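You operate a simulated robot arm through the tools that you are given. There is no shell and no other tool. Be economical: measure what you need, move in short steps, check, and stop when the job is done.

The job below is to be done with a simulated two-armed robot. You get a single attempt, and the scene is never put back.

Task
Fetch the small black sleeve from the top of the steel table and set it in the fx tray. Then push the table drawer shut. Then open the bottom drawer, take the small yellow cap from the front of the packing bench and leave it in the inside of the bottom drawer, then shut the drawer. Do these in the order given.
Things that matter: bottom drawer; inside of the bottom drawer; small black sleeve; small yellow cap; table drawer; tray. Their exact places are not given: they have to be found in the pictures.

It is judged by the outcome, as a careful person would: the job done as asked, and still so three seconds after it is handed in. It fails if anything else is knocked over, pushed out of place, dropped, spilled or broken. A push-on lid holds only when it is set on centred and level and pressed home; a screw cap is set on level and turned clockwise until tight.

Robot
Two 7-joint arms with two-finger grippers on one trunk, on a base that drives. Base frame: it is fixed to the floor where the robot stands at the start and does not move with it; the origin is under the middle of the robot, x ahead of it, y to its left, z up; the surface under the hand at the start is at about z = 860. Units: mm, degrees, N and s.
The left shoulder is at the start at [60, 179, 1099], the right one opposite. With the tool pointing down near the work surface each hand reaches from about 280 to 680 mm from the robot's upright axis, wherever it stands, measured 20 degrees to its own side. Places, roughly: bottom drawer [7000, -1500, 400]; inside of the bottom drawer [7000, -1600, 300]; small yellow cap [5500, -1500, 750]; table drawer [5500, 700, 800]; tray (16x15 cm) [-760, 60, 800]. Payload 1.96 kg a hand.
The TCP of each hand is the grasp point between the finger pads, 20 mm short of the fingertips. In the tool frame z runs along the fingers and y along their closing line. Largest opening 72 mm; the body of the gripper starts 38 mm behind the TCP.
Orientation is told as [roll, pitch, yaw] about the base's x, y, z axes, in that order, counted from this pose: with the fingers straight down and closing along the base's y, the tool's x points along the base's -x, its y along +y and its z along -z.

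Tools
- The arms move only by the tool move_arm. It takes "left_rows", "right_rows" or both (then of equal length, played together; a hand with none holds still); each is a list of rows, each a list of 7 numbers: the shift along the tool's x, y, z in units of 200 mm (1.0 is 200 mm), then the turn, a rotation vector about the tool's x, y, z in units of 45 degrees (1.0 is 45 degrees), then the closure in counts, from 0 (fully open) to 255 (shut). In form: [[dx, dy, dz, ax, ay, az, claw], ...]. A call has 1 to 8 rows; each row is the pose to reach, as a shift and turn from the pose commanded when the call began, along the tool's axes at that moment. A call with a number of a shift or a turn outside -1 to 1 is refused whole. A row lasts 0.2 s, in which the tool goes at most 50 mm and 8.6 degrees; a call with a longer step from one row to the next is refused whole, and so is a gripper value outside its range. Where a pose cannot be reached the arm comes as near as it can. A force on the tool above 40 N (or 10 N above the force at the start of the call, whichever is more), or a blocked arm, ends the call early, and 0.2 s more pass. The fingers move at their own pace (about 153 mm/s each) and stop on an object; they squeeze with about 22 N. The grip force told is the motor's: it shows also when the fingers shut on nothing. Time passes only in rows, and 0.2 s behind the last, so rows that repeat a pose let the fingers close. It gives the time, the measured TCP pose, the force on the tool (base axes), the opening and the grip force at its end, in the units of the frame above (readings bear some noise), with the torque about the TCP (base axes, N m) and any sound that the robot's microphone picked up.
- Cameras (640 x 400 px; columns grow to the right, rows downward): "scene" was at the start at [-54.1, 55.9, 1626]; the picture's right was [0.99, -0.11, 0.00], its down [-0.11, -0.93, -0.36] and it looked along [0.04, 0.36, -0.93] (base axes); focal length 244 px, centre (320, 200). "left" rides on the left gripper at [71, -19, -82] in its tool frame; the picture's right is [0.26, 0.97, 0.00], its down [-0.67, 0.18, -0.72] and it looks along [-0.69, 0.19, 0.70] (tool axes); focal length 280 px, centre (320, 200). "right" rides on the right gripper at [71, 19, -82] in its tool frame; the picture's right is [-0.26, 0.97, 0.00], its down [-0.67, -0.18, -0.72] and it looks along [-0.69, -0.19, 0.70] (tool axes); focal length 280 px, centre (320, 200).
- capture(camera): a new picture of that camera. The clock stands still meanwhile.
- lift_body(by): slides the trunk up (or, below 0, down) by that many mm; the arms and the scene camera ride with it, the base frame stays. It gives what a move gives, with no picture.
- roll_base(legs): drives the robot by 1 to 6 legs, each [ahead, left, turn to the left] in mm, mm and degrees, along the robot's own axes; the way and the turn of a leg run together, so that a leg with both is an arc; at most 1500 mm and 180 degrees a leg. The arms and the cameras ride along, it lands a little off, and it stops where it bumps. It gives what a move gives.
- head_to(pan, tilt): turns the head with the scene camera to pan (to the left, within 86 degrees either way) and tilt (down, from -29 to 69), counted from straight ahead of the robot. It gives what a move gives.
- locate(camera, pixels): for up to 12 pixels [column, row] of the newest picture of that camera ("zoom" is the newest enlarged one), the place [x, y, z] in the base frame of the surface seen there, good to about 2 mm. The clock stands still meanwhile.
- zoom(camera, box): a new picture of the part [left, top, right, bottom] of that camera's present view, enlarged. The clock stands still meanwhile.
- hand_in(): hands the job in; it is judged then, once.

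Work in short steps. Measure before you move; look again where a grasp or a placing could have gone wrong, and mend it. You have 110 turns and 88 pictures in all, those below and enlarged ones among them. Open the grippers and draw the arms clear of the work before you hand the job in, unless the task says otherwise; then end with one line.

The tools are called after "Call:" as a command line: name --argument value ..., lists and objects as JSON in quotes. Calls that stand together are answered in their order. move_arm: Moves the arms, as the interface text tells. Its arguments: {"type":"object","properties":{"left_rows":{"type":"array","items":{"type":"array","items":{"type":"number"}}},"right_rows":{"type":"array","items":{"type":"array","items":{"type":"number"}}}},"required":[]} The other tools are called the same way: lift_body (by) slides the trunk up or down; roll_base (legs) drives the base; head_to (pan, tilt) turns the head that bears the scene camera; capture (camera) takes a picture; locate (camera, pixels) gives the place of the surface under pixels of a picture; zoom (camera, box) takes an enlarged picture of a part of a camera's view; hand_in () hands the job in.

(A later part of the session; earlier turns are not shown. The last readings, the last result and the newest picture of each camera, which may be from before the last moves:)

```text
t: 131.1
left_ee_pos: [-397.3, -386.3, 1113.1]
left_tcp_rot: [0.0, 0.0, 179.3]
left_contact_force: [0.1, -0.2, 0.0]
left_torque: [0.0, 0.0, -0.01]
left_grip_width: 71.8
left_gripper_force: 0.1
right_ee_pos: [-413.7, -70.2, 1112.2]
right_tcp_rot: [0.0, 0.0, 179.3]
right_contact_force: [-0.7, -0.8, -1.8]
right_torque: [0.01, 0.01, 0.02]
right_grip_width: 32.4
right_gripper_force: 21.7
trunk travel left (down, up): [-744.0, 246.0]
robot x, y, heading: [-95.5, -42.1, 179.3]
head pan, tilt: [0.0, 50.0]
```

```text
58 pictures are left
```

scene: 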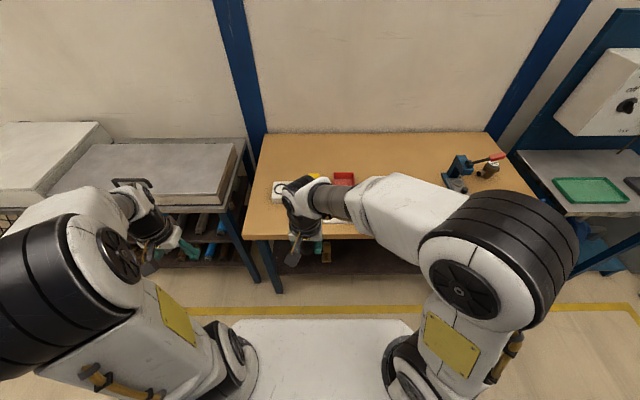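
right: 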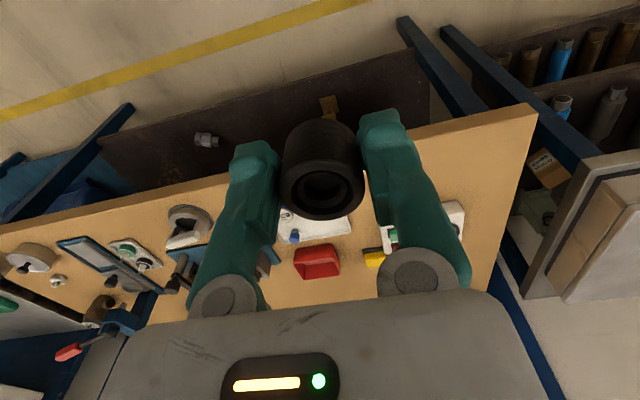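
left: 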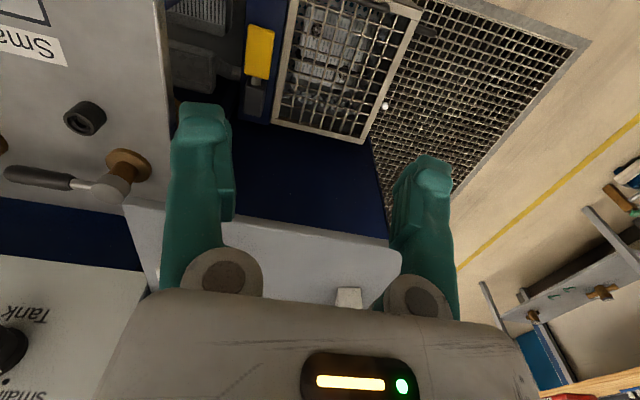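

The white tray is partly hidden behind the hand near right-camera (315,225). I move 90 mm ahead and zoom.

Call:
roll_base --legs '[[90, 0, 0.6]]'

Call:
head_to --pan -20 --tilt 60

Call:
capture --camera "left"

Call:
zoom --camera "scene" --box '[240, 60, 500, 220]'

```text
t: 132.2
left_ee_pos: [-483.3, -388.9, 1112.4]
left_tcp_rot: [0.0, 0.0, 180.0]
left_contact_force: [-0.4, -0.1, 0.1]
left_torque: [-0.04, 0.0, -0.01]
left_grip_width: 72.1
left_gripper_force: 0.2
right_ee_pos: [-503.0, -71.3, 1113.3]
right_tcp_rot: [-0.1, 0.0, 179.9]
right_contact_force: [0.1, -0.6, -1.6]
right_torque: [0.01, -0.02, -0.03]
right_grip_width: 32.3
right_gripper_force: 22.0
trunk travel left (down, up): [-744.0, 246.0]
robot x, y, heading: [-180.4, -40.6, 180.0]
head pan, tilt: [0.0, 50.0]
```

```text
t: 133.0
left_ee_pos: [-482.2, -390.2, 1114.4]
left_tcp_rot: [0.1, 0.0, 179.9]
left_contact_force: [-0.6, 0.3, -0.2]
left_torque: [0.0, 0.01, -0.03]
left_grip_width: 72.0
left_gripper_force: 0.0
right_ee_pos: [-500.9, -72.9, 1112.6]
right_tcp_rot: [0.0, -0.1, 179.8]
right_contact_force: [-0.7, 0.4, -0.4]
right_torque: [0.0, 0.01, 0.0]
right_grip_width: 32.3
right_gripper_force: 21.8
trunk travel left (down, up): [-744.0, 246.0]
robot x, y, heading: [-184.1, -41.8, 179.9]
head pan, tilt: [-20.0, 60.0]
```

```text
57 pictures are left
```

left: 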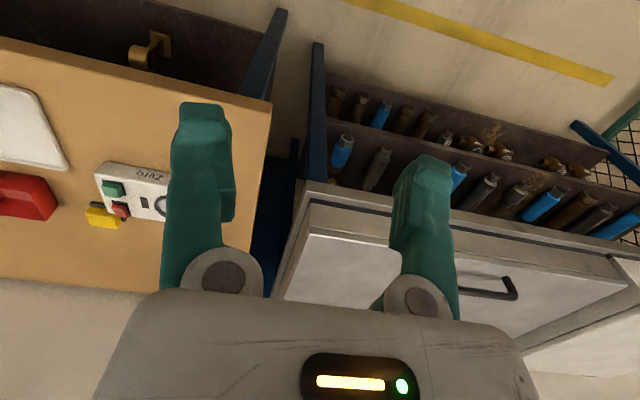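

```text
2.46 times, centred on (370, 140) of scene
```

zoom: 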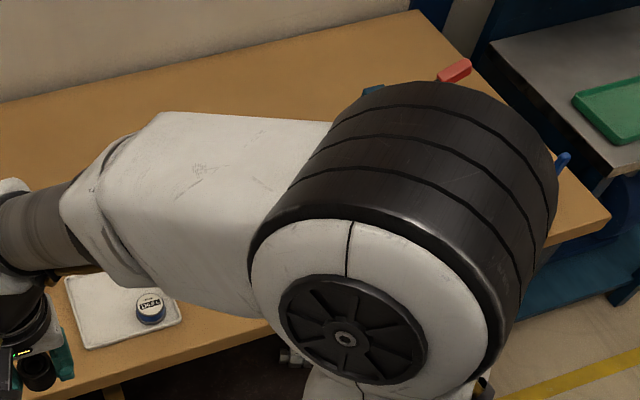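

The white tray is at zoom (125,305) with a labelled blue disc in it. I measure it.

Call:
locate --camera "zoom" --pixels '[[68, 282], [92, 346], [178, 318], [150, 300], [140, 280], [110, 310], [100, 290], [165, 318]]'

Call:
zoom --camera "right" --box '[160, 150, 480, 350]'

```text
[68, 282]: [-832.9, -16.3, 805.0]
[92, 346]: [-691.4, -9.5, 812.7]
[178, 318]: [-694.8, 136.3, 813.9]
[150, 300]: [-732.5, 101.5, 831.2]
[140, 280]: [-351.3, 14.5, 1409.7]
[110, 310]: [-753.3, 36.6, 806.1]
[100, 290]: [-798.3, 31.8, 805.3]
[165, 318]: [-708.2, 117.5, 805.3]
```

```text
2.00 times, centred on (320, 250) of right
```

zoom: 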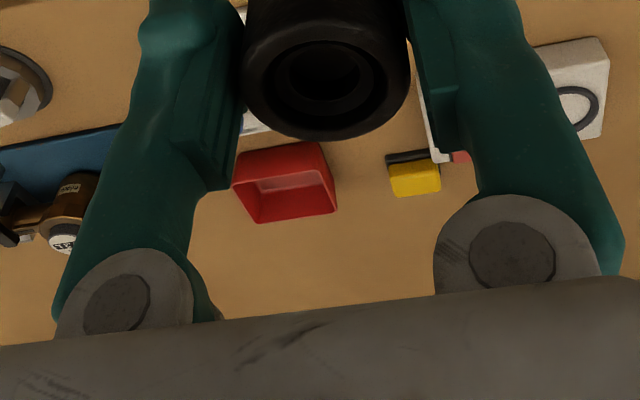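

The tray spans x −840…−690, y −20…140 (matches 16x15 cm), with the disc at [-732,101]. I lower the hand to z≈960, moving toward [-765, 20], and look.

Call:
move_arm --right_rows '[[0, 0, 0.2, 0, 0, 0, 255], [0, 0, 0.4, 0, 0, 0, 255], [-0.05, 0, 0.6, 0, 0, 0, 255], [-0.22, -0.08, 0.7, 0, 0, 0, 255], [-0.42, -0.16, 0.7, 0, 0, 0, 255], [-0.62, -0.24, 0.7, 0, 0, 0, 255], [-0.8, -0.3, 0.7, 0, 0, 0, 255], [-0.95, -0.37, 0.7, 0, 0, 0, 255]]'

Call:
capture --camera "right"

```text
t: 134.8
left_ee_pos: [-484.3, -389.8, 1112.8]
left_tcp_rot: [0.0, 0.1, 179.9]
left_contact_force: [-0.7, -0.5, -0.8]
left_torque: [0.01, 0.0, 0.01]
left_grip_width: 72.0
left_gripper_force: 0.1
right_ee_pos: [-693.4, 2.5, 970.7]
right_tcp_rot: [0.0, 0.1, 179.9]
right_contact_force: [-0.2, 0.0, -1.1]
right_torque: [0.03, -0.03, -0.01]
right_grip_width: 32.2
right_gripper_force: 21.8
trunk travel left (down, up): [-744.0, 246.0]
robot x, y, heading: [-187.7, -39.3, 179.9]
head pan, tilt: [-20.0, 60.0]
```

```text
54 pictures are left
```

right: 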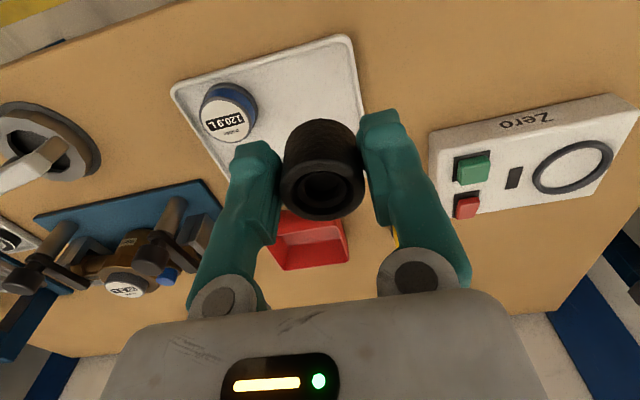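

I measure the red box beyond the tray, tray edges and the "Zero" box to check clearance.

Call:
locate --camera "right" --pixels '[[310, 262], [300, 215], [345, 235], [350, 50], [280, 90], [355, 110], [175, 95], [230, 100], [500, 130], [435, 140], [470, 160]]'

```text
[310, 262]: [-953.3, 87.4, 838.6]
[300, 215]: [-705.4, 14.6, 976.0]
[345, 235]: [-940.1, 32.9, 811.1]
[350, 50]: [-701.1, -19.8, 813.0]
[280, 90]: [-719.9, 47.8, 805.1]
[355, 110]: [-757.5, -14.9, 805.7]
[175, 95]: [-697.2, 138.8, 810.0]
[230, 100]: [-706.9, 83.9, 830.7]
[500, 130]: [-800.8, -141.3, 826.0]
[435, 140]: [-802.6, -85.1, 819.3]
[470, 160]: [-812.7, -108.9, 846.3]
```

Clear. I carry the sleeve over [-765, 30] and lower it to just above the tray floor.

Call:
move_arm --right_rows '[[-0.18, -0.07, 0, 0, 0, 0, 255], [-0.358, -0.1375, 0, 0, 0, 0, 255], [-0.358, -0.1375, 0.2, 0, 0, 0, 255], [-0.358, -0.1375, 0.4, 0, 0, 0, 255], [-0.358, -0.1375, 0.58, 0, 0, 0, 255], [-0.358, -0.1375, 0.675, 0, 0, 0, 255]]'

Call:
capture --camera "right"

```text
t: 136.2
left_ee_pos: [-483.6, -390.0, 1114.5]
left_tcp_rot: [0.0, -0.1, 179.9]
left_contact_force: [-0.5, 0.6, 0.1]
left_torque: [-0.02, -0.01, -0.03]
left_grip_width: 71.8
left_gripper_force: 0.1
right_ee_pos: [-764.7, 29.2, 836.7]
right_tcp_rot: [0.0, 0.0, 179.9]
right_contact_force: [-0.3, -0.1, -1.2]
right_torque: [0.01, 0.0, 0.0]
right_grip_width: 32.3
right_gripper_force: 22.1
right hand out of reach, approached as far as the arm can: row 2
trunk travel left (down, up): [-744.0, 246.0]
robot x, y, heading: [-182.0, -39.4, 180.3]
head pan, tilt: [-20.0, 60.0]
```

```text
53 pictures are left
```

right: 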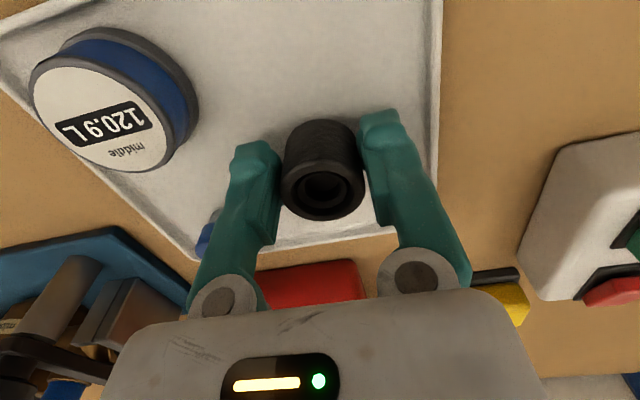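

Well placed; I lower the last few mm, open a little, and lift.

Call:
move_arm --right_rows '[[0, 0, 0.015, 0, 0, 0, 255], [0, 0, 0.027, 0, 0, 0, 255], [0, 0, 0.027, 0, 0, 0, 90], [0, 0, 0.027, 0, 0, 0, 90], [0, 0, 0.027, 0, 0, 0, 90]]'

Call:
move_arm --right_rows '[[0, 0, -0.1, 0, 0, 0, 90], [0, 0, -0.25, 0, 0, 0, 90], [0, 0, -0.45, 0, 0, 0, 90], [0.1, 0, -0.6, 0, 0, 0, 50]]'

Call:
capture --camera "right"

```text
t: 137.4
left_ee_pos: [-483.0, -389.3, 1113.5]
left_tcp_rot: [0.0, 0.0, 179.9]
left_contact_force: [-0.7, -0.8, -0.1]
left_torque: [-0.02, 0.01, 0.02]
left_grip_width: 72.0
left_gripper_force: 0.0
right_ee_pos: [-763.9, 30.6, 831.1]
right_tcp_rot: [-0.1, 0.0, 179.9]
right_contact_force: [0.3, -0.2, 0.2]
right_torque: [-0.01, -0.02, -0.01]
right_grip_width: 46.7
right_gripper_force: 0.1
trunk travel left (down, up): [-744.0, 246.0]
robot x, y, heading: [-180.4, -36.1, 180.1]
head pan, tilt: [-20.0, 60.0]
```

```text
t: 138.4
left_ee_pos: [-482.1, -390.4, 1114.2]
left_tcp_rot: [0.0, -0.1, 179.9]
left_contact_force: [-0.1, 0.4, 0.0]
left_torque: [0.01, 0.01, -0.05]
left_grip_width: 72.3
left_gripper_force: 0.0
right_ee_pos: [-742.5, 28.4, 952.5]
right_tcp_rot: [0.0, 0.1, 180.0]
right_contact_force: [0.7, -0.2, -0.3]
right_torque: [0.05, 0.01, 0.0]
right_grip_width: 57.8
right_gripper_force: 0.1
trunk travel left (down, up): [-744.0, 246.0]
robot x, y, heading: [-184.1, -46.2, 180.0]
head pan, tilt: [-20.0, 60.0]
```

```text
52 pictures are left
```

right: 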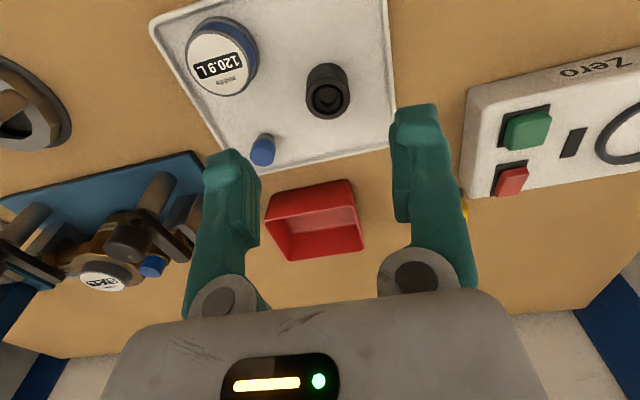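

The sleeve stands in the tray. I retract the right hand up and back.

Call:
move_arm --right_rows '[[0.2, 0.06, 0, 0, 0, 0, 0], [0.4, 0.12, -0.02, 0, 0, 0, 0], [0.6, 0.18, -0.04, 0, 0, 0, 0], [0.8, 0.24, -0.08, 0, 0, 0, 0], [0.98, 0.3, -0.15, 0, 0, 0, 0], [1.0, 0.4, -0.35, 0, 0, 0, 0], [1.0, 0.45, -0.57, 0, 0, 0, 0], [1.0, 0.5, -0.79, 0, 0, 0, 0]]'

Call:
roll_base --legs '[[-90, 0, 0], [0, -1300, 0], [0, 0, -90], [0, 0, -90], [1340, 0, 0]]'

```text
t: 140.2
left_ee_pos: [-481.9, -390.1, 1113.0]
left_tcp_rot: [0.0, 0.0, 179.9]
left_contact_force: [0.0, 0.3, -0.5]
left_torque: [0.0, 0.05, 0.01]
left_grip_width: 72.0
left_gripper_force: 0.0
right_ee_pos: [-542.4, -70.6, 1111.6]
right_tcp_rot: [-0.1, 0.0, 179.9]
right_contact_force: [-1.1, 0.0, -0.3]
right_torque: [0.0, -0.02, -0.01]
right_grip_width: 72.2
right_gripper_force: 0.1
trunk travel left (down, up): [-744.0, 246.0]
robot x, y, heading: [-181.4, -40.0, 179.8]
head pan, tilt: [-20.0, 60.0]
```

```text
t: 161.4
left_ee_pos: [1556.1, 1610.3, 1113.9]
left_tcp_rot: [0.1, 0.0, -0.4]
left_contact_force: [-0.1, -0.2, -0.8]
left_torque: [0.02, -0.01, 0.01]
left_grip_width: 71.8
left_gripper_force: 0.0
right_ee_pos: [1614.7, 1289.0, 1110.2]
right_tcp_rot: [-0.1, -0.1, -0.3]
right_contact_force: [0.2, -0.2, 0.2]
right_torque: [-0.01, -0.02, 0.0]
right_grip_width: 72.1
right_gripper_force: 0.1
trunk travel left (down, up): [-744.0, 246.0]
robot x, y, heading: [1251.7, 1261.2, -0.3]
head pan, tilt: [-20.0, 60.0]
```

I drive up the aisle to x≈5500, y≈1390, and turn to face the table drawer.

Call:
roll_base --legs '[[1400, 45, 0], [1400, 45, 0], [1440, 50, 0], [0, 0, -89.5]]'

Call:
head_to --pan 0 --tilt 50

Call:
capture --camera "scene"

Call:
capture --camera "right"

```text
t: 185.6
left_ee_pos: [5841.1, 1036.1, 1113.5]
left_tcp_rot: [0.0, 0.0, -91.0]
left_contact_force: [0.3, -0.3, 1.2]
left_torque: [0.01, -0.02, 0.01]
left_grip_width: 71.9
left_gripper_force: 0.1
right_ee_pos: [5520.6, 981.3, 1110.3]
right_tcp_rot: [0.0, 0.0, -91.2]
right_contact_force: [0.4, -0.2, 0.9]
right_torque: [0.02, 0.0, 0.01]
right_grip_width: 72.3
right_gripper_force: 0.1
trunk travel left (down, up): [-744.0, 246.0]
robot x, y, heading: [5497.2, 1345.0, -91.0]
head pan, tilt: [-20.0, 60.0]
```

```text
t: 186.4
left_ee_pos: [5841.4, 1035.5, 1112.7]
left_tcp_rot: [0.1, 0.1, -91.1]
left_contact_force: [-0.3, -0.2, 0.6]
left_torque: [-0.01, 0.01, -0.03]
left_grip_width: 71.7
left_gripper_force: 0.0
right_ee_pos: [5520.2, 981.2, 1110.0]
right_tcp_rot: [0.0, 0.0, -91.1]
right_contact_force: [-0.2, -0.6, -0.3]
right_torque: [-0.01, -0.03, 0.02]
right_grip_width: 71.9
right_gripper_force: 0.1
trunk travel left (down, up): [-744.0, 246.0]
robot x, y, heading: [5496.1, 1338.0, -91.1]
head pan, tilt: [0.0, 50.0]
```

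```text
51 pictures are left
```

scene: 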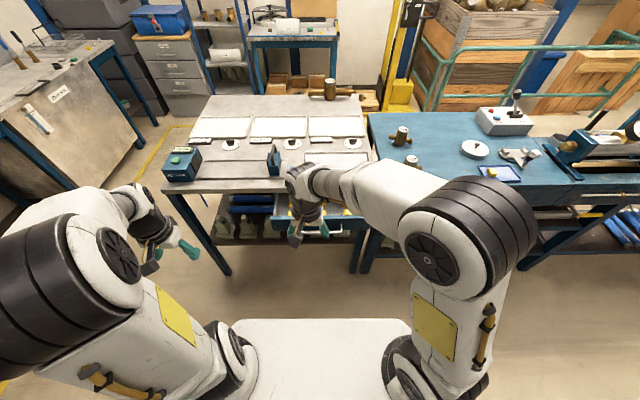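

```text
50 pictures are left
```

right: 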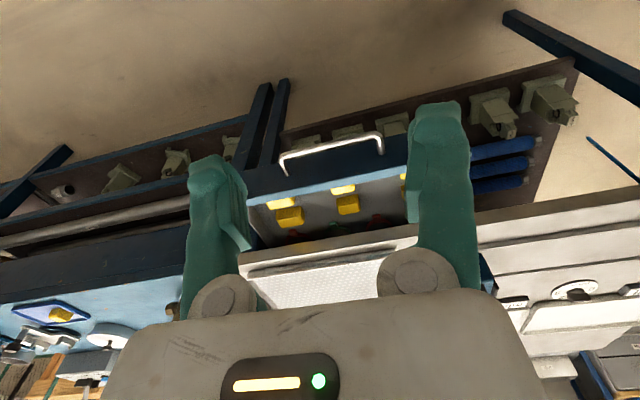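

I measure the drawer's front edge and handle.

Call:
locate --camera "right" --pixels '[[252, 200], [330, 183], [400, 170], [283, 160], [378, 138], [330, 150], [335, 170], [345, 243], [260, 262]]'

```text
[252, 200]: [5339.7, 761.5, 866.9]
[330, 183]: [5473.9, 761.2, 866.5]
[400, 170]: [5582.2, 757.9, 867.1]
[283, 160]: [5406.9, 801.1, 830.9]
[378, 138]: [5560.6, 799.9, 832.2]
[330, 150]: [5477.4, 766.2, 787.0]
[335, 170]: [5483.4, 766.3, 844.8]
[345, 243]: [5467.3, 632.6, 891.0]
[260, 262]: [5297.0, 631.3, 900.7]
```

Handle bar is at y≈800, z≈831, x 5407–5560. I move 100 mm ahead, then bring the closed right hand down in front of the handle.

Call:
roll_base --legs '[[100, 0, 1]]'

Call:
move_arm --right_rows '[[0, -0.1, 0.2, 0, 0, 0, 255], [0, -0.18, 0.4, 0, 0, 0, 255], [0, -0.18, 0.6, 0, 0, 0, 255], [0, -0.18, 0.8, 0, 0, 0, 255]]'

Call:
capture --camera "right"

```text
t: 187.5
left_ee_pos: [5845.1, 942.2, 1113.0]
left_tcp_rot: [0.0, 0.1, -90.0]
left_contact_force: [0.4, -0.4, -0.5]
left_torque: [0.04, 0.01, 0.0]
left_grip_width: 72.0
left_gripper_force: 0.0
right_ee_pos: [5525.8, 881.9, 1110.9]
right_tcp_rot: [0.1, 0.0, -90.1]
right_contact_force: [-0.2, -0.6, 0.4]
right_torque: [0.0, -0.01, -0.03]
right_grip_width: 72.0
right_gripper_force: 0.0
trunk travel left (down, up): [-744.0, 246.0]
robot x, y, heading: [5496.5, 1246.5, -89.9]
head pan, tilt: [0.0, 50.0]
```

```text
t: 188.5
left_ee_pos: [5845.3, 941.8, 1113.6]
left_tcp_rot: [0.0, 0.0, -90.2]
left_contact_force: [0.3, -0.7, 0.7]
left_torque: [-0.01, 0.0, 0.01]
left_grip_width: 72.0
left_gripper_force: 0.1
right_ee_pos: [5489.0, 881.0, 948.9]
right_tcp_rot: [0.0, -0.1, -90.0]
right_contact_force: [-0.1, -0.6, 0.0]
right_torque: [-0.03, 0.01, 0.01]
right_grip_width: 0.2
right_gripper_force: 22.3
trunk travel left (down, up): [-744.0, 246.0]
robot x, y, heading: [5495.7, 1239.0, -89.8]
head pan, tilt: [0.0, 50.0]
```

```text
49 pictures are left
```

right: 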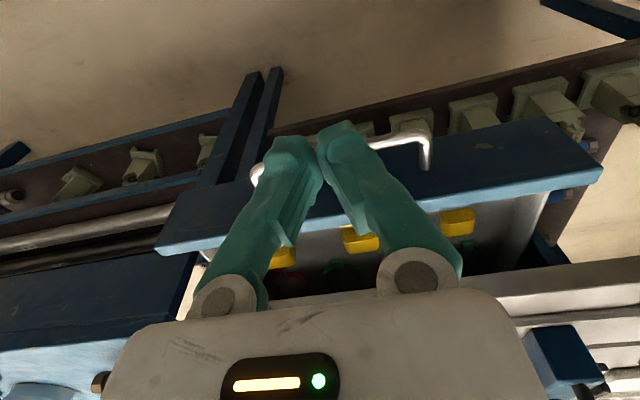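

I lower to z≈834 and push gently toward −y.

Call:
move_arm --right_rows '[[0, 0, 0.2, 0, 0, 0, 255], [0, 0, 0.4, 0, 0, 0, 255], [0, 0, 0.575, 0, 0, 0, 255], [-0.15, 0, 0.575, 0, 0, 0, 255], [-0.3, 0, 0.575, 0, 0, 0, 255], [-0.42, 0, 0.575, 0, 0, 0, 255], [-0.54, 0, 0.575, 0, 0, 0, 255], [-0.66, 0, 0.575, 0, 0, 0, 255]]'

Call:
capture --camera "right"

```text
t: 190.3
left_ee_pos: [5845.0, 942.1, 1113.0]
left_tcp_rot: [0.0, 0.0, -90.0]
left_contact_force: [-0.9, -0.4, 0.1]
left_torque: [0.0, 0.0, 0.0]
left_grip_width: 72.0
left_gripper_force: 0.1
right_ee_pos: [5489.5, 749.7, 834.1]
right_tcp_rot: [0.0, 0.1, -90.1]
right_contact_force: [-0.5, 0.2, 0.1]
right_torque: [0.01, 0.0, -0.06]
right_grip_width: 0.1
right_gripper_force: 22.1
trunk travel left (down, up): [-744.0, 246.0]
robot x, y, heading: [5495.0, 1245.7, -90.0]
head pan, tilt: [0.0, 50.0]
```

```text
48 pictures are left
```

right: 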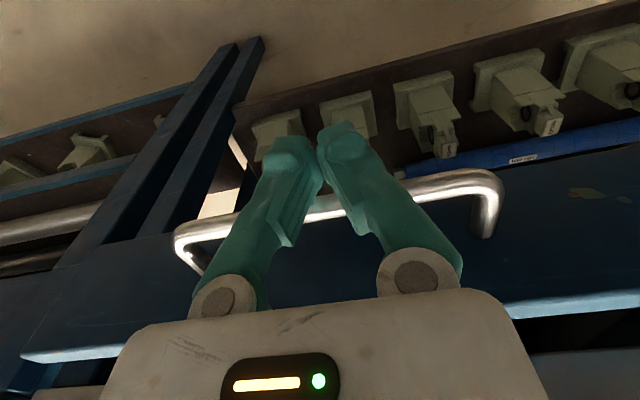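

It follows. I keep pushing in small steps until it stops.

Call:
move_arm --right_rows '[[-0.1, 0, 0, 0, 0, 0, 255], [-0.2, 0, 0, 0, 0, 0, 255], [-0.28, 0, 0, 0, 0, 0, 255], [-0.34, 0, 0, 0, 0, 0, 255], [-0.4, 0, 0, 0, 0, 0, 255]]'

Call:
capture --camera "right"

```text
t: 191.5
left_ee_pos: [5846.7, 947.9, 1115.2]
left_tcp_rot: [0.0, -0.2, -90.1]
left_contact_force: [0.0, 0.1, 0.2]
left_torque: [0.0, -0.01, -0.02]
left_grip_width: 71.9
left_gripper_force: 0.1
right_ee_pos: [5489.7, 676.5, 836.0]
right_tcp_rot: [-0.1, 0.2, -89.9]
right_contact_force: [-2.0, 38.4, -1.6]
right_torque: [-2.34, -0.29, -0.09]
right_grip_width: 0.0
right_gripper_force: 29.8
trunk travel left (down, up): [-744.0, 246.0]
robot x, y, heading: [5495.3, 1243.5, -89.9]
head pan, tilt: [0.0, 50.0]
```

```text
47 pictures are left
```

right: 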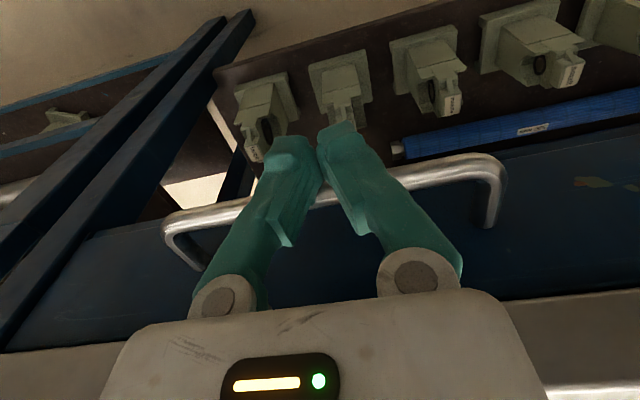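

Resistance of 38 N: the drawer is at its stop. I back off, raise the hand and check.

Call:
move_arm --right_rows '[[0.15, 0, 0, 0, 0, 0, 255], [0.35, 0, 0, 0, 0, 0, 255], [0.55, 0, 0, 0, 0, 0, 255], [0.75, 0, -0.1, 0, 0, 0, 255], [0.9, 0, -0.3, 0, 0, 0, 255], [0.95, 0, -0.53, 0, 0, 0, 255], [0.95, 0, -0.77, 0, 0, 0, 255], [0.95, 0, -1.0, 0, 0, 0, 255]]'

Call:
capture --camera "right"

Call:
locate --camera "right" --pixels '[[340, 150], [330, 180], [345, 130], [300, 200], [350, 210], [320, 220]]'

```text
t: 193.3
left_ee_pos: [5846.6, 942.9, 1113.0]
left_tcp_rot: [0.0, 0.0, -90.0]
left_contact_force: [-0.1, 0.2, -0.5]
left_torque: [0.0, 0.02, 0.01]
left_grip_width: 72.0
left_gripper_force: 0.1
right_ee_pos: [5489.7, 860.9, 1036.1]
right_tcp_rot: [0.0, 0.0, -90.0]
right_contact_force: [0.5, 0.4, 1.3]
right_torque: [0.0, -0.01, 0.0]
right_grip_width: 0.0
right_gripper_force: 30.1
trunk travel left (down, up): [-744.0, 246.0]
robot x, y, heading: [5495.6, 1241.2, -90.1]
head pan, tilt: [0.0, 50.0]
```

```text
46 pictures are left
```

right: 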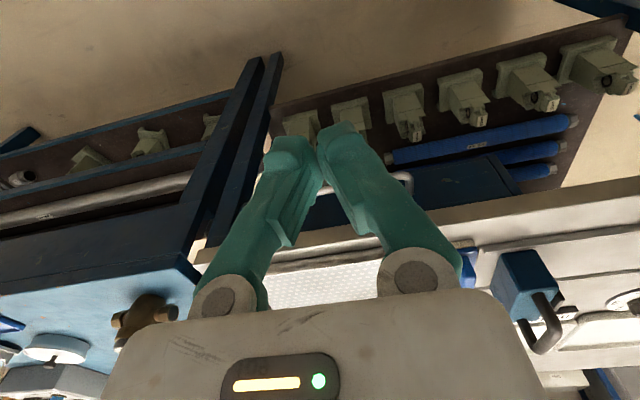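

```text
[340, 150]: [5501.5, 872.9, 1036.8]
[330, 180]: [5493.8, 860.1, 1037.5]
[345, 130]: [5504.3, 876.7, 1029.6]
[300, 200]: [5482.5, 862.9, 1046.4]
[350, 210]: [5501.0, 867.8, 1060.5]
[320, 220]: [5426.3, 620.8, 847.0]
```

The drawer front is now at y≈621, flush beneath the table top: shut. I reopen the fist, back off a bit and look left (+x) for the way to the cabinet.

Call:
roll_base --legs '[[-150, 0, 0]]'

Call:
head_to --pan 35 --tilt 35

Call:
capture --camera "scene"

Call:
locate --camera "scene" --pixels '[[130, 150], [200, 190], [250, 150], [300, 95], [300, 130], [330, 115], [345, 150], [380, 170], [400, 140], [270, 110], [100, 200], [220, 230]]'

```text
t: 194.7
left_ee_pos: [5846.3, 1091.2, 1112.6]
left_tcp_rot: [0.0, 0.1, -90.1]
left_contact_force: [-0.4, -0.6, -0.2]
left_torque: [0.02, -0.01, 0.01]
left_grip_width: 72.0
left_gripper_force: 0.0
right_ee_pos: [5489.5, 1008.9, 1036.2]
right_tcp_rot: [0.0, 0.0, -90.1]
right_contact_force: [-0.6, 0.5, -0.3]
right_torque: [-0.03, 0.02, 0.03]
right_grip_width: 0.0
right_gripper_force: 29.6
trunk travel left (down, up): [-744.0, 246.0]
robot x, y, heading: [5499.0, 1389.8, -90.2]
head pan, tilt: [0.0, 50.0]
```

```text
t: 195.7
left_ee_pos: [5845.2, 1092.0, 1113.1]
left_tcp_rot: [0.1, 0.0, -90.1]
left_contact_force: [-0.1, 0.0, -0.7]
left_torque: [-0.05, -0.01, 0.01]
left_grip_width: 71.8
left_gripper_force: 0.2
right_ee_pos: [5488.5, 1010.3, 1035.6]
right_tcp_rot: [0.0, 0.0, -90.2]
right_contact_force: [0.9, -0.2, -1.0]
right_torque: [0.03, 0.02, 0.02]
right_grip_width: 0.0
right_gripper_force: 29.6
trunk travel left (down, up): [-744.0, 246.0]
robot x, y, heading: [5495.2, 1388.4, -90.0]
head pan, tilt: [35.0, 35.0]
```

```text
45 pictures are left
```

scene: 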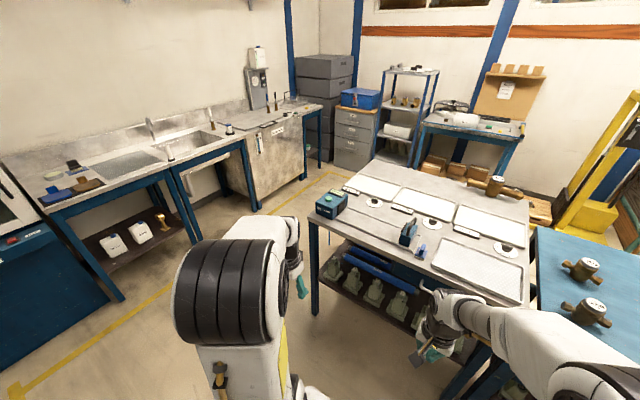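

```text
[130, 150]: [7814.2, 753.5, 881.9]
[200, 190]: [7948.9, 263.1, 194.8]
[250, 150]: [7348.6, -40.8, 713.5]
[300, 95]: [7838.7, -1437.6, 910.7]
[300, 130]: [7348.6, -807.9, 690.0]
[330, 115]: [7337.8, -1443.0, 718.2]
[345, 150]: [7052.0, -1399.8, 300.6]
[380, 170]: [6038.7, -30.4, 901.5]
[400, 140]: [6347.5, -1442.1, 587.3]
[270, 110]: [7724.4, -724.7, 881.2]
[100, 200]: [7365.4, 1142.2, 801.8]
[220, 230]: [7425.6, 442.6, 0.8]
```

The gap between table (x<6110) and steel counter (x>7349) is 1240 mm wide. I go left to x≈6730, then ahead to y≈-350 and look at the cabinet.

Call:
roll_base --legs '[[0, 1235, 0], [1000, 0, 0], [740, 0, 0]]'

Call:
head_to --pan 0 --tilt 35

Call:
capture --camera "scene"

```text
t: 210.3
left_ee_pos: [7047.7, -654.3, 1114.1]
left_tcp_rot: [0.0, 0.0, -90.8]
left_contact_force: [0.6, 0.0, 0.4]
left_torque: [0.0, -0.02, -0.02]
left_grip_width: 71.8
left_gripper_force: 0.0
right_ee_pos: [6691.4, -732.1, 1035.9]
right_tcp_rot: [0.1, 0.0, -90.9]
right_contact_force: [-0.6, -0.9, 0.4]
right_torque: [0.02, -0.03, -0.01]
right_grip_width: 0.0
right_gripper_force: 29.3
trunk travel left (down, up): [-744.0, 246.0]
robot x, y, heading: [6700.9, -347.7, -90.8]
head pan, tilt: [35.0, 35.0]
```

```text
t: 211.3
left_ee_pos: [7048.3, -654.0, 1113.4]
left_tcp_rot: [-0.1, 0.0, -90.8]
left_contact_force: [0.6, 0.1, -0.3]
left_torque: [-0.05, 0.03, -0.03]
left_grip_width: 72.3
left_gripper_force: 0.0
right_ee_pos: [6689.9, -733.1, 1035.8]
right_tcp_rot: [0.0, 0.0, -90.9]
right_contact_force: [-0.6, 0.2, -0.7]
right_torque: [0.0, 0.04, -0.01]
right_grip_width: 0.2
right_gripper_force: 29.5
trunk travel left (down, up): [-744.0, 246.0]
robot x, y, heading: [6699.7, -354.6, -90.7]
head pan, tilt: [0.0, 35.0]
```

```text
44 pictures are left
```

scene: 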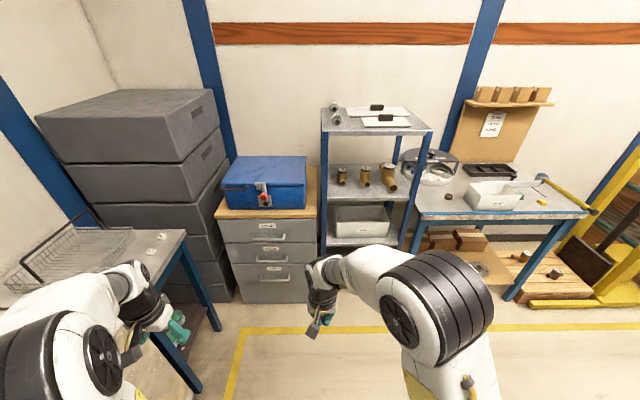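

The cabinet has three drawers at (270,230/250/275); the yellow cap is on the packing bench at about (543,203). I zoom and measure.

Call:
zoom --camera "scene" --box '[200, 140, 360, 320]'

Call:
locate --camera "zoom" --pixels '[[170, 290], [170, 340], [180, 225], [180, 250], [70, 300], [225, 300], [300, 150], [80, 370], [340, 300], [130, 240], [200, 256]]'

Call:
zoom --camera "scene" --box '[400, 120, 620, 260]'

```text
2.22 times, centred on (280, 230) of scene
```

zoom: 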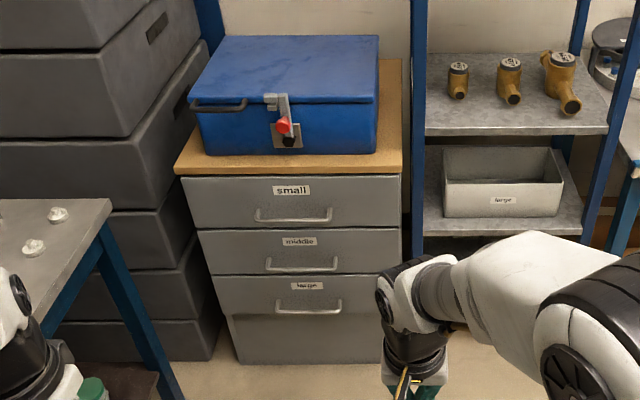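

```text
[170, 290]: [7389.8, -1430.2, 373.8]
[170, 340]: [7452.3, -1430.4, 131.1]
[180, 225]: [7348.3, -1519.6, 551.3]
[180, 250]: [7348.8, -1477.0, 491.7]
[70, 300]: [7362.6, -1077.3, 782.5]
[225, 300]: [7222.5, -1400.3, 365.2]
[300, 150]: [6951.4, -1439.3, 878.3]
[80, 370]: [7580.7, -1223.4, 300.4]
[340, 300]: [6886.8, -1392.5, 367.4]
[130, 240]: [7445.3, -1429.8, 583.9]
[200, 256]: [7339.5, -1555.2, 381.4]
```

```text
2.86 times, centred on (510, 190) of scene
```

zoom: 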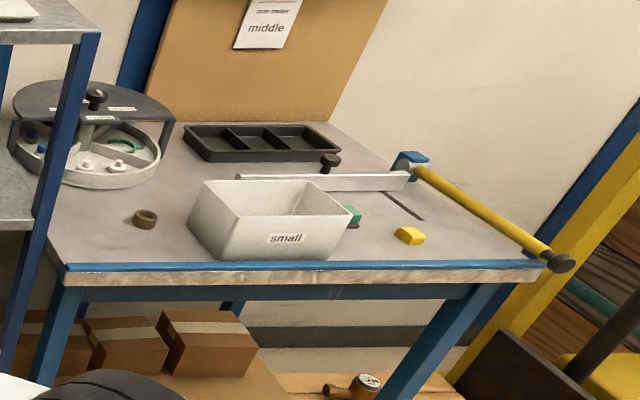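

I measure the cap in this zoom and the bottom drawer in the scene picture.

Call:
locate --camera "zoom" --pixels '[[410, 231], [410, 243], [398, 236], [423, 238], [350, 215], [290, 270], [560, 263], [400, 270], [340, 250], [145, 218], [410, 200], [430, 255]]'

Call:
locate --camera "scene" --pixels '[[275, 279], [260, 278], [289, 278], [240, 270], [305, 268], [270, 290], [275, 262], [270, 242], [318, 250], [240, 300], [305, 300], [330, 250]]'

```text
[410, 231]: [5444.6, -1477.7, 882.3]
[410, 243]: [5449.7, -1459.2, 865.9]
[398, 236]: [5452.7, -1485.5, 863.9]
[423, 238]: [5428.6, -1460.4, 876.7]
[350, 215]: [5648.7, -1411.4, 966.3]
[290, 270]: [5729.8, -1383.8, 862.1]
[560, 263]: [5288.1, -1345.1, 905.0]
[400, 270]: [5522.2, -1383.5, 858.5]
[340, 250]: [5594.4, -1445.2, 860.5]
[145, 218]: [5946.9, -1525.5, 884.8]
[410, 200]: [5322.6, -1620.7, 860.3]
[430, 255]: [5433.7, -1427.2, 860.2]
```

```text
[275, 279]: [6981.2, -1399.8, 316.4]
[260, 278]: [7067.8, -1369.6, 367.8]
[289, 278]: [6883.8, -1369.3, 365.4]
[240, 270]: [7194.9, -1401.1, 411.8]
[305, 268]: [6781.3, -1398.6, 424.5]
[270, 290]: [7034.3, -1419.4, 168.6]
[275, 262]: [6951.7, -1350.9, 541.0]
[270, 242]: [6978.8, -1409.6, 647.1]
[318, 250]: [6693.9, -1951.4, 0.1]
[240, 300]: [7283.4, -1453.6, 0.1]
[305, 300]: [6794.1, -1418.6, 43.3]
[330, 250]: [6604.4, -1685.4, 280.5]
```

The bottom drawer handle lies at y≈-1369, z≈366, x 6884–7068. Before lowering, I check how far the arms stick out sideways by locating the elbows in the current picture.

Call:
locate --camera "scene" --pixels '[[15, 330], [30, 300], [100, 340], [70, 290], [130, 285], [480, 300], [450, 270], [440, 380], [400, 320], [150, 240], [180, 240], [135, 232]]'

Call:
capture --camera "left"

```text
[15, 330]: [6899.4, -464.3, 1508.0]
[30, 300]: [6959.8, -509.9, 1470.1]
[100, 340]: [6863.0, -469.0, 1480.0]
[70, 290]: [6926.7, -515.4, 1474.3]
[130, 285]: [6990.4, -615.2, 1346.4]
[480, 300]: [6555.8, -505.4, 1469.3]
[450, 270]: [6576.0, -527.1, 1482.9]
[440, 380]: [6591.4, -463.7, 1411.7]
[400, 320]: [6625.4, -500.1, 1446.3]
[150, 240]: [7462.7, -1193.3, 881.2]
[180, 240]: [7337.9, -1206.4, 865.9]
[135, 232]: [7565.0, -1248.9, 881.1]
```

```text
41 pictures are left
```

left: 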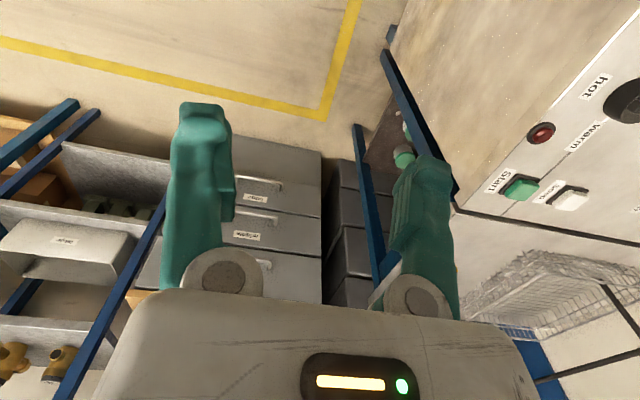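

Elbows stay within about ±350 mm, so I'll use the left hand for the drawer. I extend it forward and turn it so that it points ahead with fingers closing vertically (a 120° turn in two halves).

Call:
move_arm --left_rows '[[-0.14, 0, 0, -0.109, -0.109, 0.109, 0], [-0.28, 0, 0, -0.219, -0.219, 0.219, 0], [-0.42, 0, 0, -0.328, -0.328, 0.328, 0], [-0.56, 0, 0, -0.438, -0.438, 0.438, 0], [-0.7, 0, 0, -0.547, -0.547, 0.547, 0], [-0.8, 0, 0, -0.657, -0.657, 0.657, 0], [-0.8, 0, 0, -0.766, -0.766, 0.766, 0]]'

Call:
move_arm --left_rows '[[0, 0, 0, -0.109, -0.109, 0.109, 0], [0, 0, 0, -0.219, -0.219, 0.219, 0], [0, 0, 0, -0.328, -0.328, 0.328, 0], [0, 0, 0, -0.438, -0.438, 0.438, 0], [0, 0, 0, -0.547, -0.547, 0.547, 0], [0, 0, 0, -0.657, -0.657, 0.657, 0], [0, 0, 0, -0.766, -0.766, 0.766, 0]]'

```text
t: 212.9
left_ee_pos: [7043.8, -814.9, 1111.9]
left_tcp_rot: [44.7, -19.4, -135.7]
left_contact_force: [0.6, 0.1, 0.8]
left_torque: [0.05, 0.03, -0.03]
left_grip_width: 71.9
left_gripper_force: 0.0
right_ee_pos: [6690.4, -732.9, 1036.2]
right_tcp_rot: [0.1, 0.1, -90.9]
right_contact_force: [-0.7, -0.4, 0.5]
right_torque: [0.0, -0.01, -0.01]
right_grip_width: 0.0
right_gripper_force: 30.0
trunk travel left (down, up): [-744.0, 246.0]
robot x, y, heading: [6701.3, -351.3, -90.9]
head pan, tilt: [0.0, 35.0]
```

```text
t: 214.5
left_ee_pos: [7045.2, -814.7, 1112.0]
left_tcp_rot: [89.7, -0.3, 179.5]
left_contact_force: [0.7, -0.1, 0.0]
left_torque: [-0.01, 0.0, -0.03]
left_grip_width: 72.2
left_gripper_force: 0.0
right_ee_pos: [6691.0, -732.4, 1035.2]
right_tcp_rot: [0.1, 0.0, -90.8]
right_contact_force: [0.3, -0.8, 0.4]
right_torque: [-0.04, -0.01, 0.0]
right_grip_width: 0.0
right_gripper_force: 29.4
trunk travel left (down, up): [-744.0, 246.0]
robot x, y, heading: [6700.6, -350.4, -90.6]
head pan, tilt: [0.0, 35.0]
```

The hand now points ahead. I tuck the right hand up a bit, lower the trunk 650 mm, then drive ahead 380 and right 70 to face the handle.

Call:
move_arm --right_rows '[[0, 0, -0.2, 0, 0, 0, 255], [0, 0, -0.38, 0, 0, 0, 255]]'

Call:
lift_body --by -650

Call:
roll_base --legs '[[380, -70, 0.8]]'

Call:
capture --camera "left"

Call:
capture --camera "scene"

```text
t: 215.1
left_ee_pos: [7046.1, -814.9, 1113.5]
left_tcp_rot: [89.7, -0.4, 179.5]
left_contact_force: [-0.8, 0.3, -0.1]
left_torque: [-0.03, 0.02, -0.01]
left_grip_width: 71.8
left_gripper_force: 0.1
right_ee_pos: [6690.3, -730.9, 1112.7]
right_tcp_rot: [0.1, 0.0, -91.0]
right_contact_force: [-0.4, 1.0, 0.3]
right_torque: [0.02, 0.03, 0.0]
right_grip_width: 0.0
right_gripper_force: 29.4
trunk travel left (down, up): [-744.0, 246.0]
robot x, y, heading: [6703.4, -352.6, -90.9]
head pan, tilt: [0.0, 35.0]
```

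```text
refused: -650 is not a number from -400 to 400
```

```text
t: 217.5
left_ee_pos: [6980.2, -1188.5, 1112.3]
left_tcp_rot: [89.6, -0.4, -179.7]
left_contact_force: [-0.3, -0.2, -0.5]
left_torque: [-0.01, 0.01, 0.0]
left_grip_width: 72.1
left_gripper_force: 0.0
right_ee_pos: [6623.7, -1111.8, 1110.8]
right_tcp_rot: [-0.1, 0.0, -90.1]
right_contact_force: [0.1, -0.2, -0.1]
right_torque: [0.02, 0.02, 0.01]
right_grip_width: 0.2
right_gripper_force: 29.8
trunk travel left (down, up): [-744.0, 246.0]
robot x, y, heading: [6626.1, -731.4, -90.2]
head pan, tilt: [0.0, 35.0]
```

```text
40 pictures are left
```

left: 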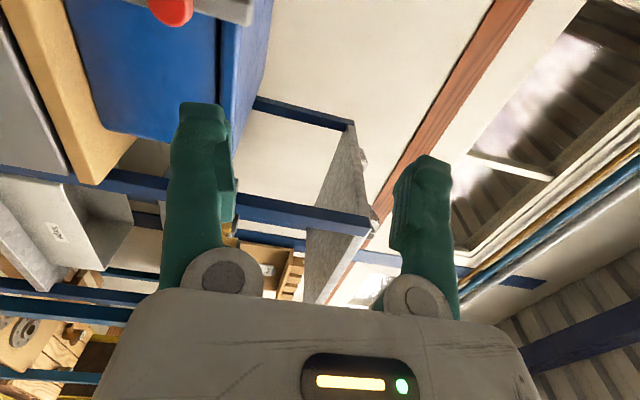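

```text
39 pictures are left
```

scene: 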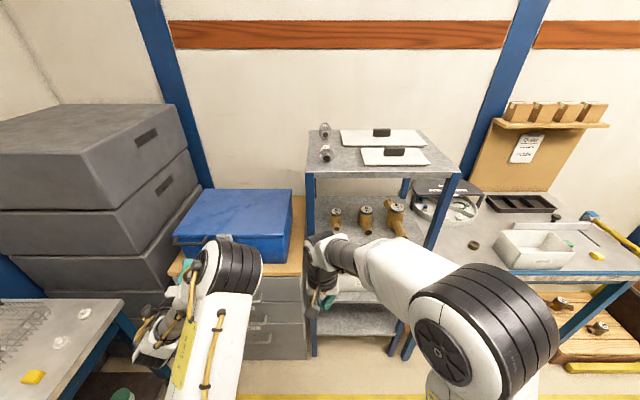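

Lowering limit is 400 per call; clearances are fine (hand tips at y≈-1208, cabinet face -1400), so I lower 400 then 250.

Call:
lift_body --by -400

Call:
lift_body --by -250

Call:
head_to --pan 25 --tilt 50

Call:
capture --camera "left"

Call:
capture --camera "scene"

```text
t: 221.4
left_ee_pos: [6979.4, -1188.1, 712.7]
left_tcp_rot: [89.6, -0.3, -179.7]
left_contact_force: [-0.3, 0.6, 0.0]
left_torque: [0.0, -0.03, -0.01]
left_grip_width: 72.1
left_gripper_force: 0.1
right_ee_pos: [6624.1, -1112.4, 711.9]
right_tcp_rot: [-0.1, 0.0, -90.0]
right_contact_force: [-0.8, 0.1, -0.2]
right_torque: [0.01, 0.0, -0.01]
right_grip_width: 0.0
right_gripper_force: 30.0
trunk travel left (down, up): [-344.0, 646.0]
robot x, y, heading: [6628.3, -726.7, -90.0]
head pan, tilt: [0.0, 35.0]
```

```text
t: 223.9
left_ee_pos: [6979.0, -1188.1, 464.0]
left_tcp_rot: [89.6, -0.3, -179.8]
left_contact_force: [-0.8, -0.4, 1.4]
left_torque: [-0.01, 0.0, -0.01]
left_grip_width: 72.1
left_gripper_force: 0.0
right_ee_pos: [6623.3, -1112.5, 462.2]
right_tcp_rot: [0.0, 0.0, -89.9]
right_contact_force: [0.4, 0.5, 0.4]
right_torque: [-0.05, 0.02, -0.02]
right_grip_width: 0.1
right_gripper_force: 30.1
trunk travel left (down, up): [-94.0, 896.0]
robot x, y, heading: [6630.2, -728.9, -90.0]
head pan, tilt: [0.0, 35.0]
```

```text
t: 224.8
left_ee_pos: [6980.2, -1188.5, 462.6]
left_tcp_rot: [89.6, -0.3, -179.7]
left_contact_force: [0.8, -0.1, -0.7]
left_torque: [0.01, -0.02, 0.03]
left_grip_width: 72.1
left_gripper_force: 0.0
right_ee_pos: [6624.7, -1111.8, 461.4]
right_tcp_rot: [0.0, 0.0, -89.9]
right_contact_force: [0.3, 1.3, 0.4]
right_torque: [-0.02, 0.01, -0.02]
right_grip_width: 0.0
right_gripper_force: 30.3
trunk travel left (down, up): [-94.0, 896.0]
robot x, y, heading: [6627.1, -727.3, -90.0]
head pan, tilt: [25.0, 50.0]
```

```text
38 pictures are left
```

left: 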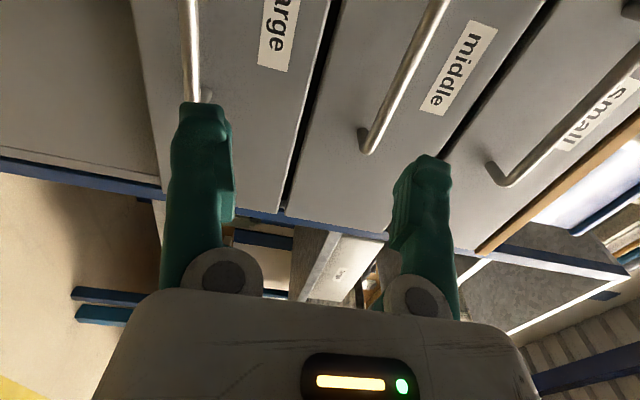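

```text
37 pictures are left
```

scene: 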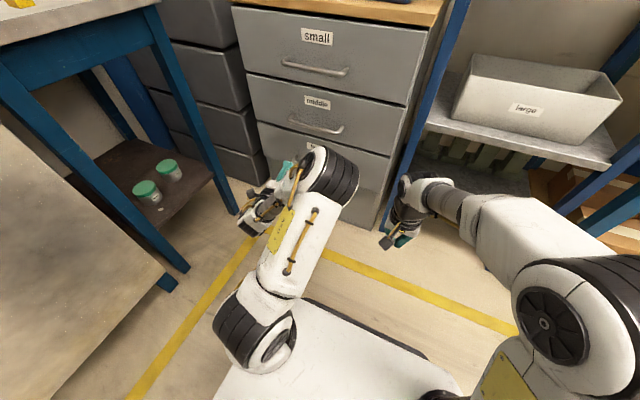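

In the left view (image right = up) the "large" drawer's handle bar is at (193,50). I measure it and the drawer seams.

Call:
locate --camera "left" --pixels '[[193, 20], [194, 60], [205, 97], [210, 30], [160, 50], [100, 60], [325, 60], [368, 148], [265, 130], [135, 20], [60, 130]]'

```text
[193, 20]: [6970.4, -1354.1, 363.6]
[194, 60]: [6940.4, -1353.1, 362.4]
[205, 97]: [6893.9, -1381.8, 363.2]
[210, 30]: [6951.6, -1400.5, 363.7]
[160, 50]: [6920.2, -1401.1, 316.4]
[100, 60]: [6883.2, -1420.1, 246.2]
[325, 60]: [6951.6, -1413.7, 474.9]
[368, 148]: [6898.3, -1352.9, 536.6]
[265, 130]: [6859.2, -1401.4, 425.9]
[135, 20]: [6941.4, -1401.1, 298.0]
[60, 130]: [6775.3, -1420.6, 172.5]
```

Bar at z≈363, front y≈-1353, face -1401. I lower the left hand 100 mm, then advance so the pads straddle the bar.

Call:
move_arm --left_rows '[[0, -0.2, 0, 0, 0, 0, 0], [0, -0.4, 0, 0, 0, 0, 0], [0, -0.5, 0.1, 0, 0, 0, 0], [0, -0.5, 0.3, 0, 0, 0, 0], [0, -0.5, 0.5, 0, 0, 0, 0]]'

Call:
capture --camera "left"

```text
t: 226.0
left_ee_pos: [6979.0, -1287.9, 362.5]
left_tcp_rot: [89.6, -0.4, -179.6]
left_contact_force: [-0.7, -0.1, -0.2]
left_torque: [-0.04, -0.02, -0.03]
left_grip_width: 72.1
left_gripper_force: 0.0
right_ee_pos: [6624.4, -1110.9, 461.1]
right_tcp_rot: [0.0, 0.0, -90.0]
right_contact_force: [0.3, 0.0, -0.6]
right_torque: [0.02, -0.01, -0.01]
right_grip_width: 0.2
right_gripper_force: 29.1
trunk travel left (down, up): [-94.0, 896.0]
robot x, y, heading: [6629.5, -730.0, -89.8]
head pan, tilt: [25.0, 50.0]
```

```text
36 pictures are left
```

left: 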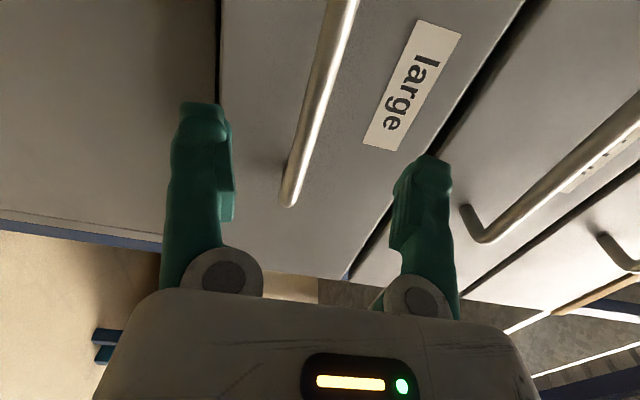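

The bar lies between the fingers; advance 68 mm and close.

Call:
move_arm --left_rows '[[0, 0, 0.2, 0, 0, 0, 0], [0, 0, 0.34, 0, 0, 0, 0], [0, 0, 0.34, 0, 0, 0, 255], [0, 0, 0.34, 0, 0, 0, 255], [0, 0, 0.34, 0, 0, 0, 255]]'

```text
t: 227.2
left_ee_pos: [6981.7, -1356.1, 360.3]
left_tcp_rot: [89.5, -0.4, -179.7]
left_contact_force: [-1.4, -0.7, -10.2]
left_torque: [0.07, -0.22, 0.41]
left_grip_width: 6.9
left_gripper_force: 35.1
right_ee_pos: [6624.1, -1111.7, 461.2]
right_tcp_rot: [0.0, 0.0, -90.0]
right_contact_force: [-0.4, 0.1, 0.1]
right_torque: [-0.03, -0.01, -0.01]
right_grip_width: 0.1
right_gripper_force: 29.8
trunk travel left (down, up): [-94.0, 896.0]
robot x, y, heading: [6631.2, -729.5, -89.9]
head pan, tilt: [25.0, 50.0]
```

The bar is gripped (7 mm). I pull the drawer by driving straight back 230 mm.

Call:
roll_base --legs '[[-230, 0, 0]]'

Call:
capture --camera "scene"

```text
t: 229.0
left_ee_pos: [6980.0, -1127.3, 359.9]
left_tcp_rot: [89.5, -0.4, -179.6]
left_contact_force: [0.8, -0.1, -15.5]
left_torque: [0.03, -0.15, 0.1]
left_grip_width: 6.4
left_gripper_force: 34.8
right_ee_pos: [6624.5, -881.3, 461.1]
right_tcp_rot: [-0.2, 0.1, -90.0]
right_contact_force: [-0.2, 0.6, 0.7]
right_torque: [0.02, 0.0, 0.02]
right_grip_width: 0.0
right_gripper_force: 29.7
trunk travel left (down, up): [-94.0, 896.0]
robot x, y, heading: [6631.6, -500.8, -90.2]
head pan, tilt: [25.0, 50.0]
```

```text
35 pictures are left
```

scene: 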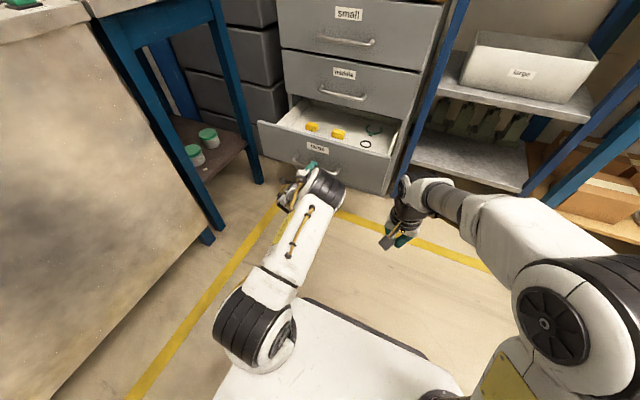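

The drawer is open, holding two yellow pieces and rings. I measure its inside and open the left hand, backing off.

Call:
locate --camera "scene" --pixels '[[262, 123], [390, 170], [325, 142], [312, 126], [337, 134], [375, 128], [365, 144], [300, 122], [355, 125], [350, 150], [290, 125]]'

Call:
move_arm --left_rows '[[0, 0, 0, 0, 0, 0, 0], [0, 0, 0, 0, 0, 0, 0], [0, 0, 0, 0, 0, 0, 0], [0, 0, -0.15, 0, 0, 0, 0], [0, 0, -0.35, 0, 0, 0, 0], [0, 0, -0.5, 0, 0, 0, 0]]'

```text
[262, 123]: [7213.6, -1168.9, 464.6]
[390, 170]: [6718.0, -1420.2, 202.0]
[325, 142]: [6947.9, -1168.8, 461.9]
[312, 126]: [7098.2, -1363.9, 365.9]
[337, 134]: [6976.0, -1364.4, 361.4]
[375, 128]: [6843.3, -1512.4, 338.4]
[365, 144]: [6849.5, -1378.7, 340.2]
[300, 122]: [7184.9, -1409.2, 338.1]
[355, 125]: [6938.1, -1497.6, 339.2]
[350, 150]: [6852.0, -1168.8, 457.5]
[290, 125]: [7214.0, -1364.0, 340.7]
```

```text
t: 230.4
left_ee_pos: [6979.5, -1023.9, 362.8]
left_tcp_rot: [89.6, -0.4, -179.6]
left_contact_force: [0.1, -0.7, -0.9]
left_torque: [0.0, 0.03, 0.03]
left_grip_width: 71.8
left_gripper_force: 0.0
right_ee_pos: [6623.7, -880.9, 461.1]
right_tcp_rot: [0.0, 0.1, -90.0]
right_contact_force: [0.6, -0.5, -0.3]
right_torque: [0.01, 0.0, 0.03]
right_grip_width: 0.2
right_gripper_force: 29.8
trunk travel left (down, up): [-94.0, 896.0]
robot x, y, heading: [6626.8, -495.2, -90.0]
head pan, tilt: [25.0, 50.0]
```

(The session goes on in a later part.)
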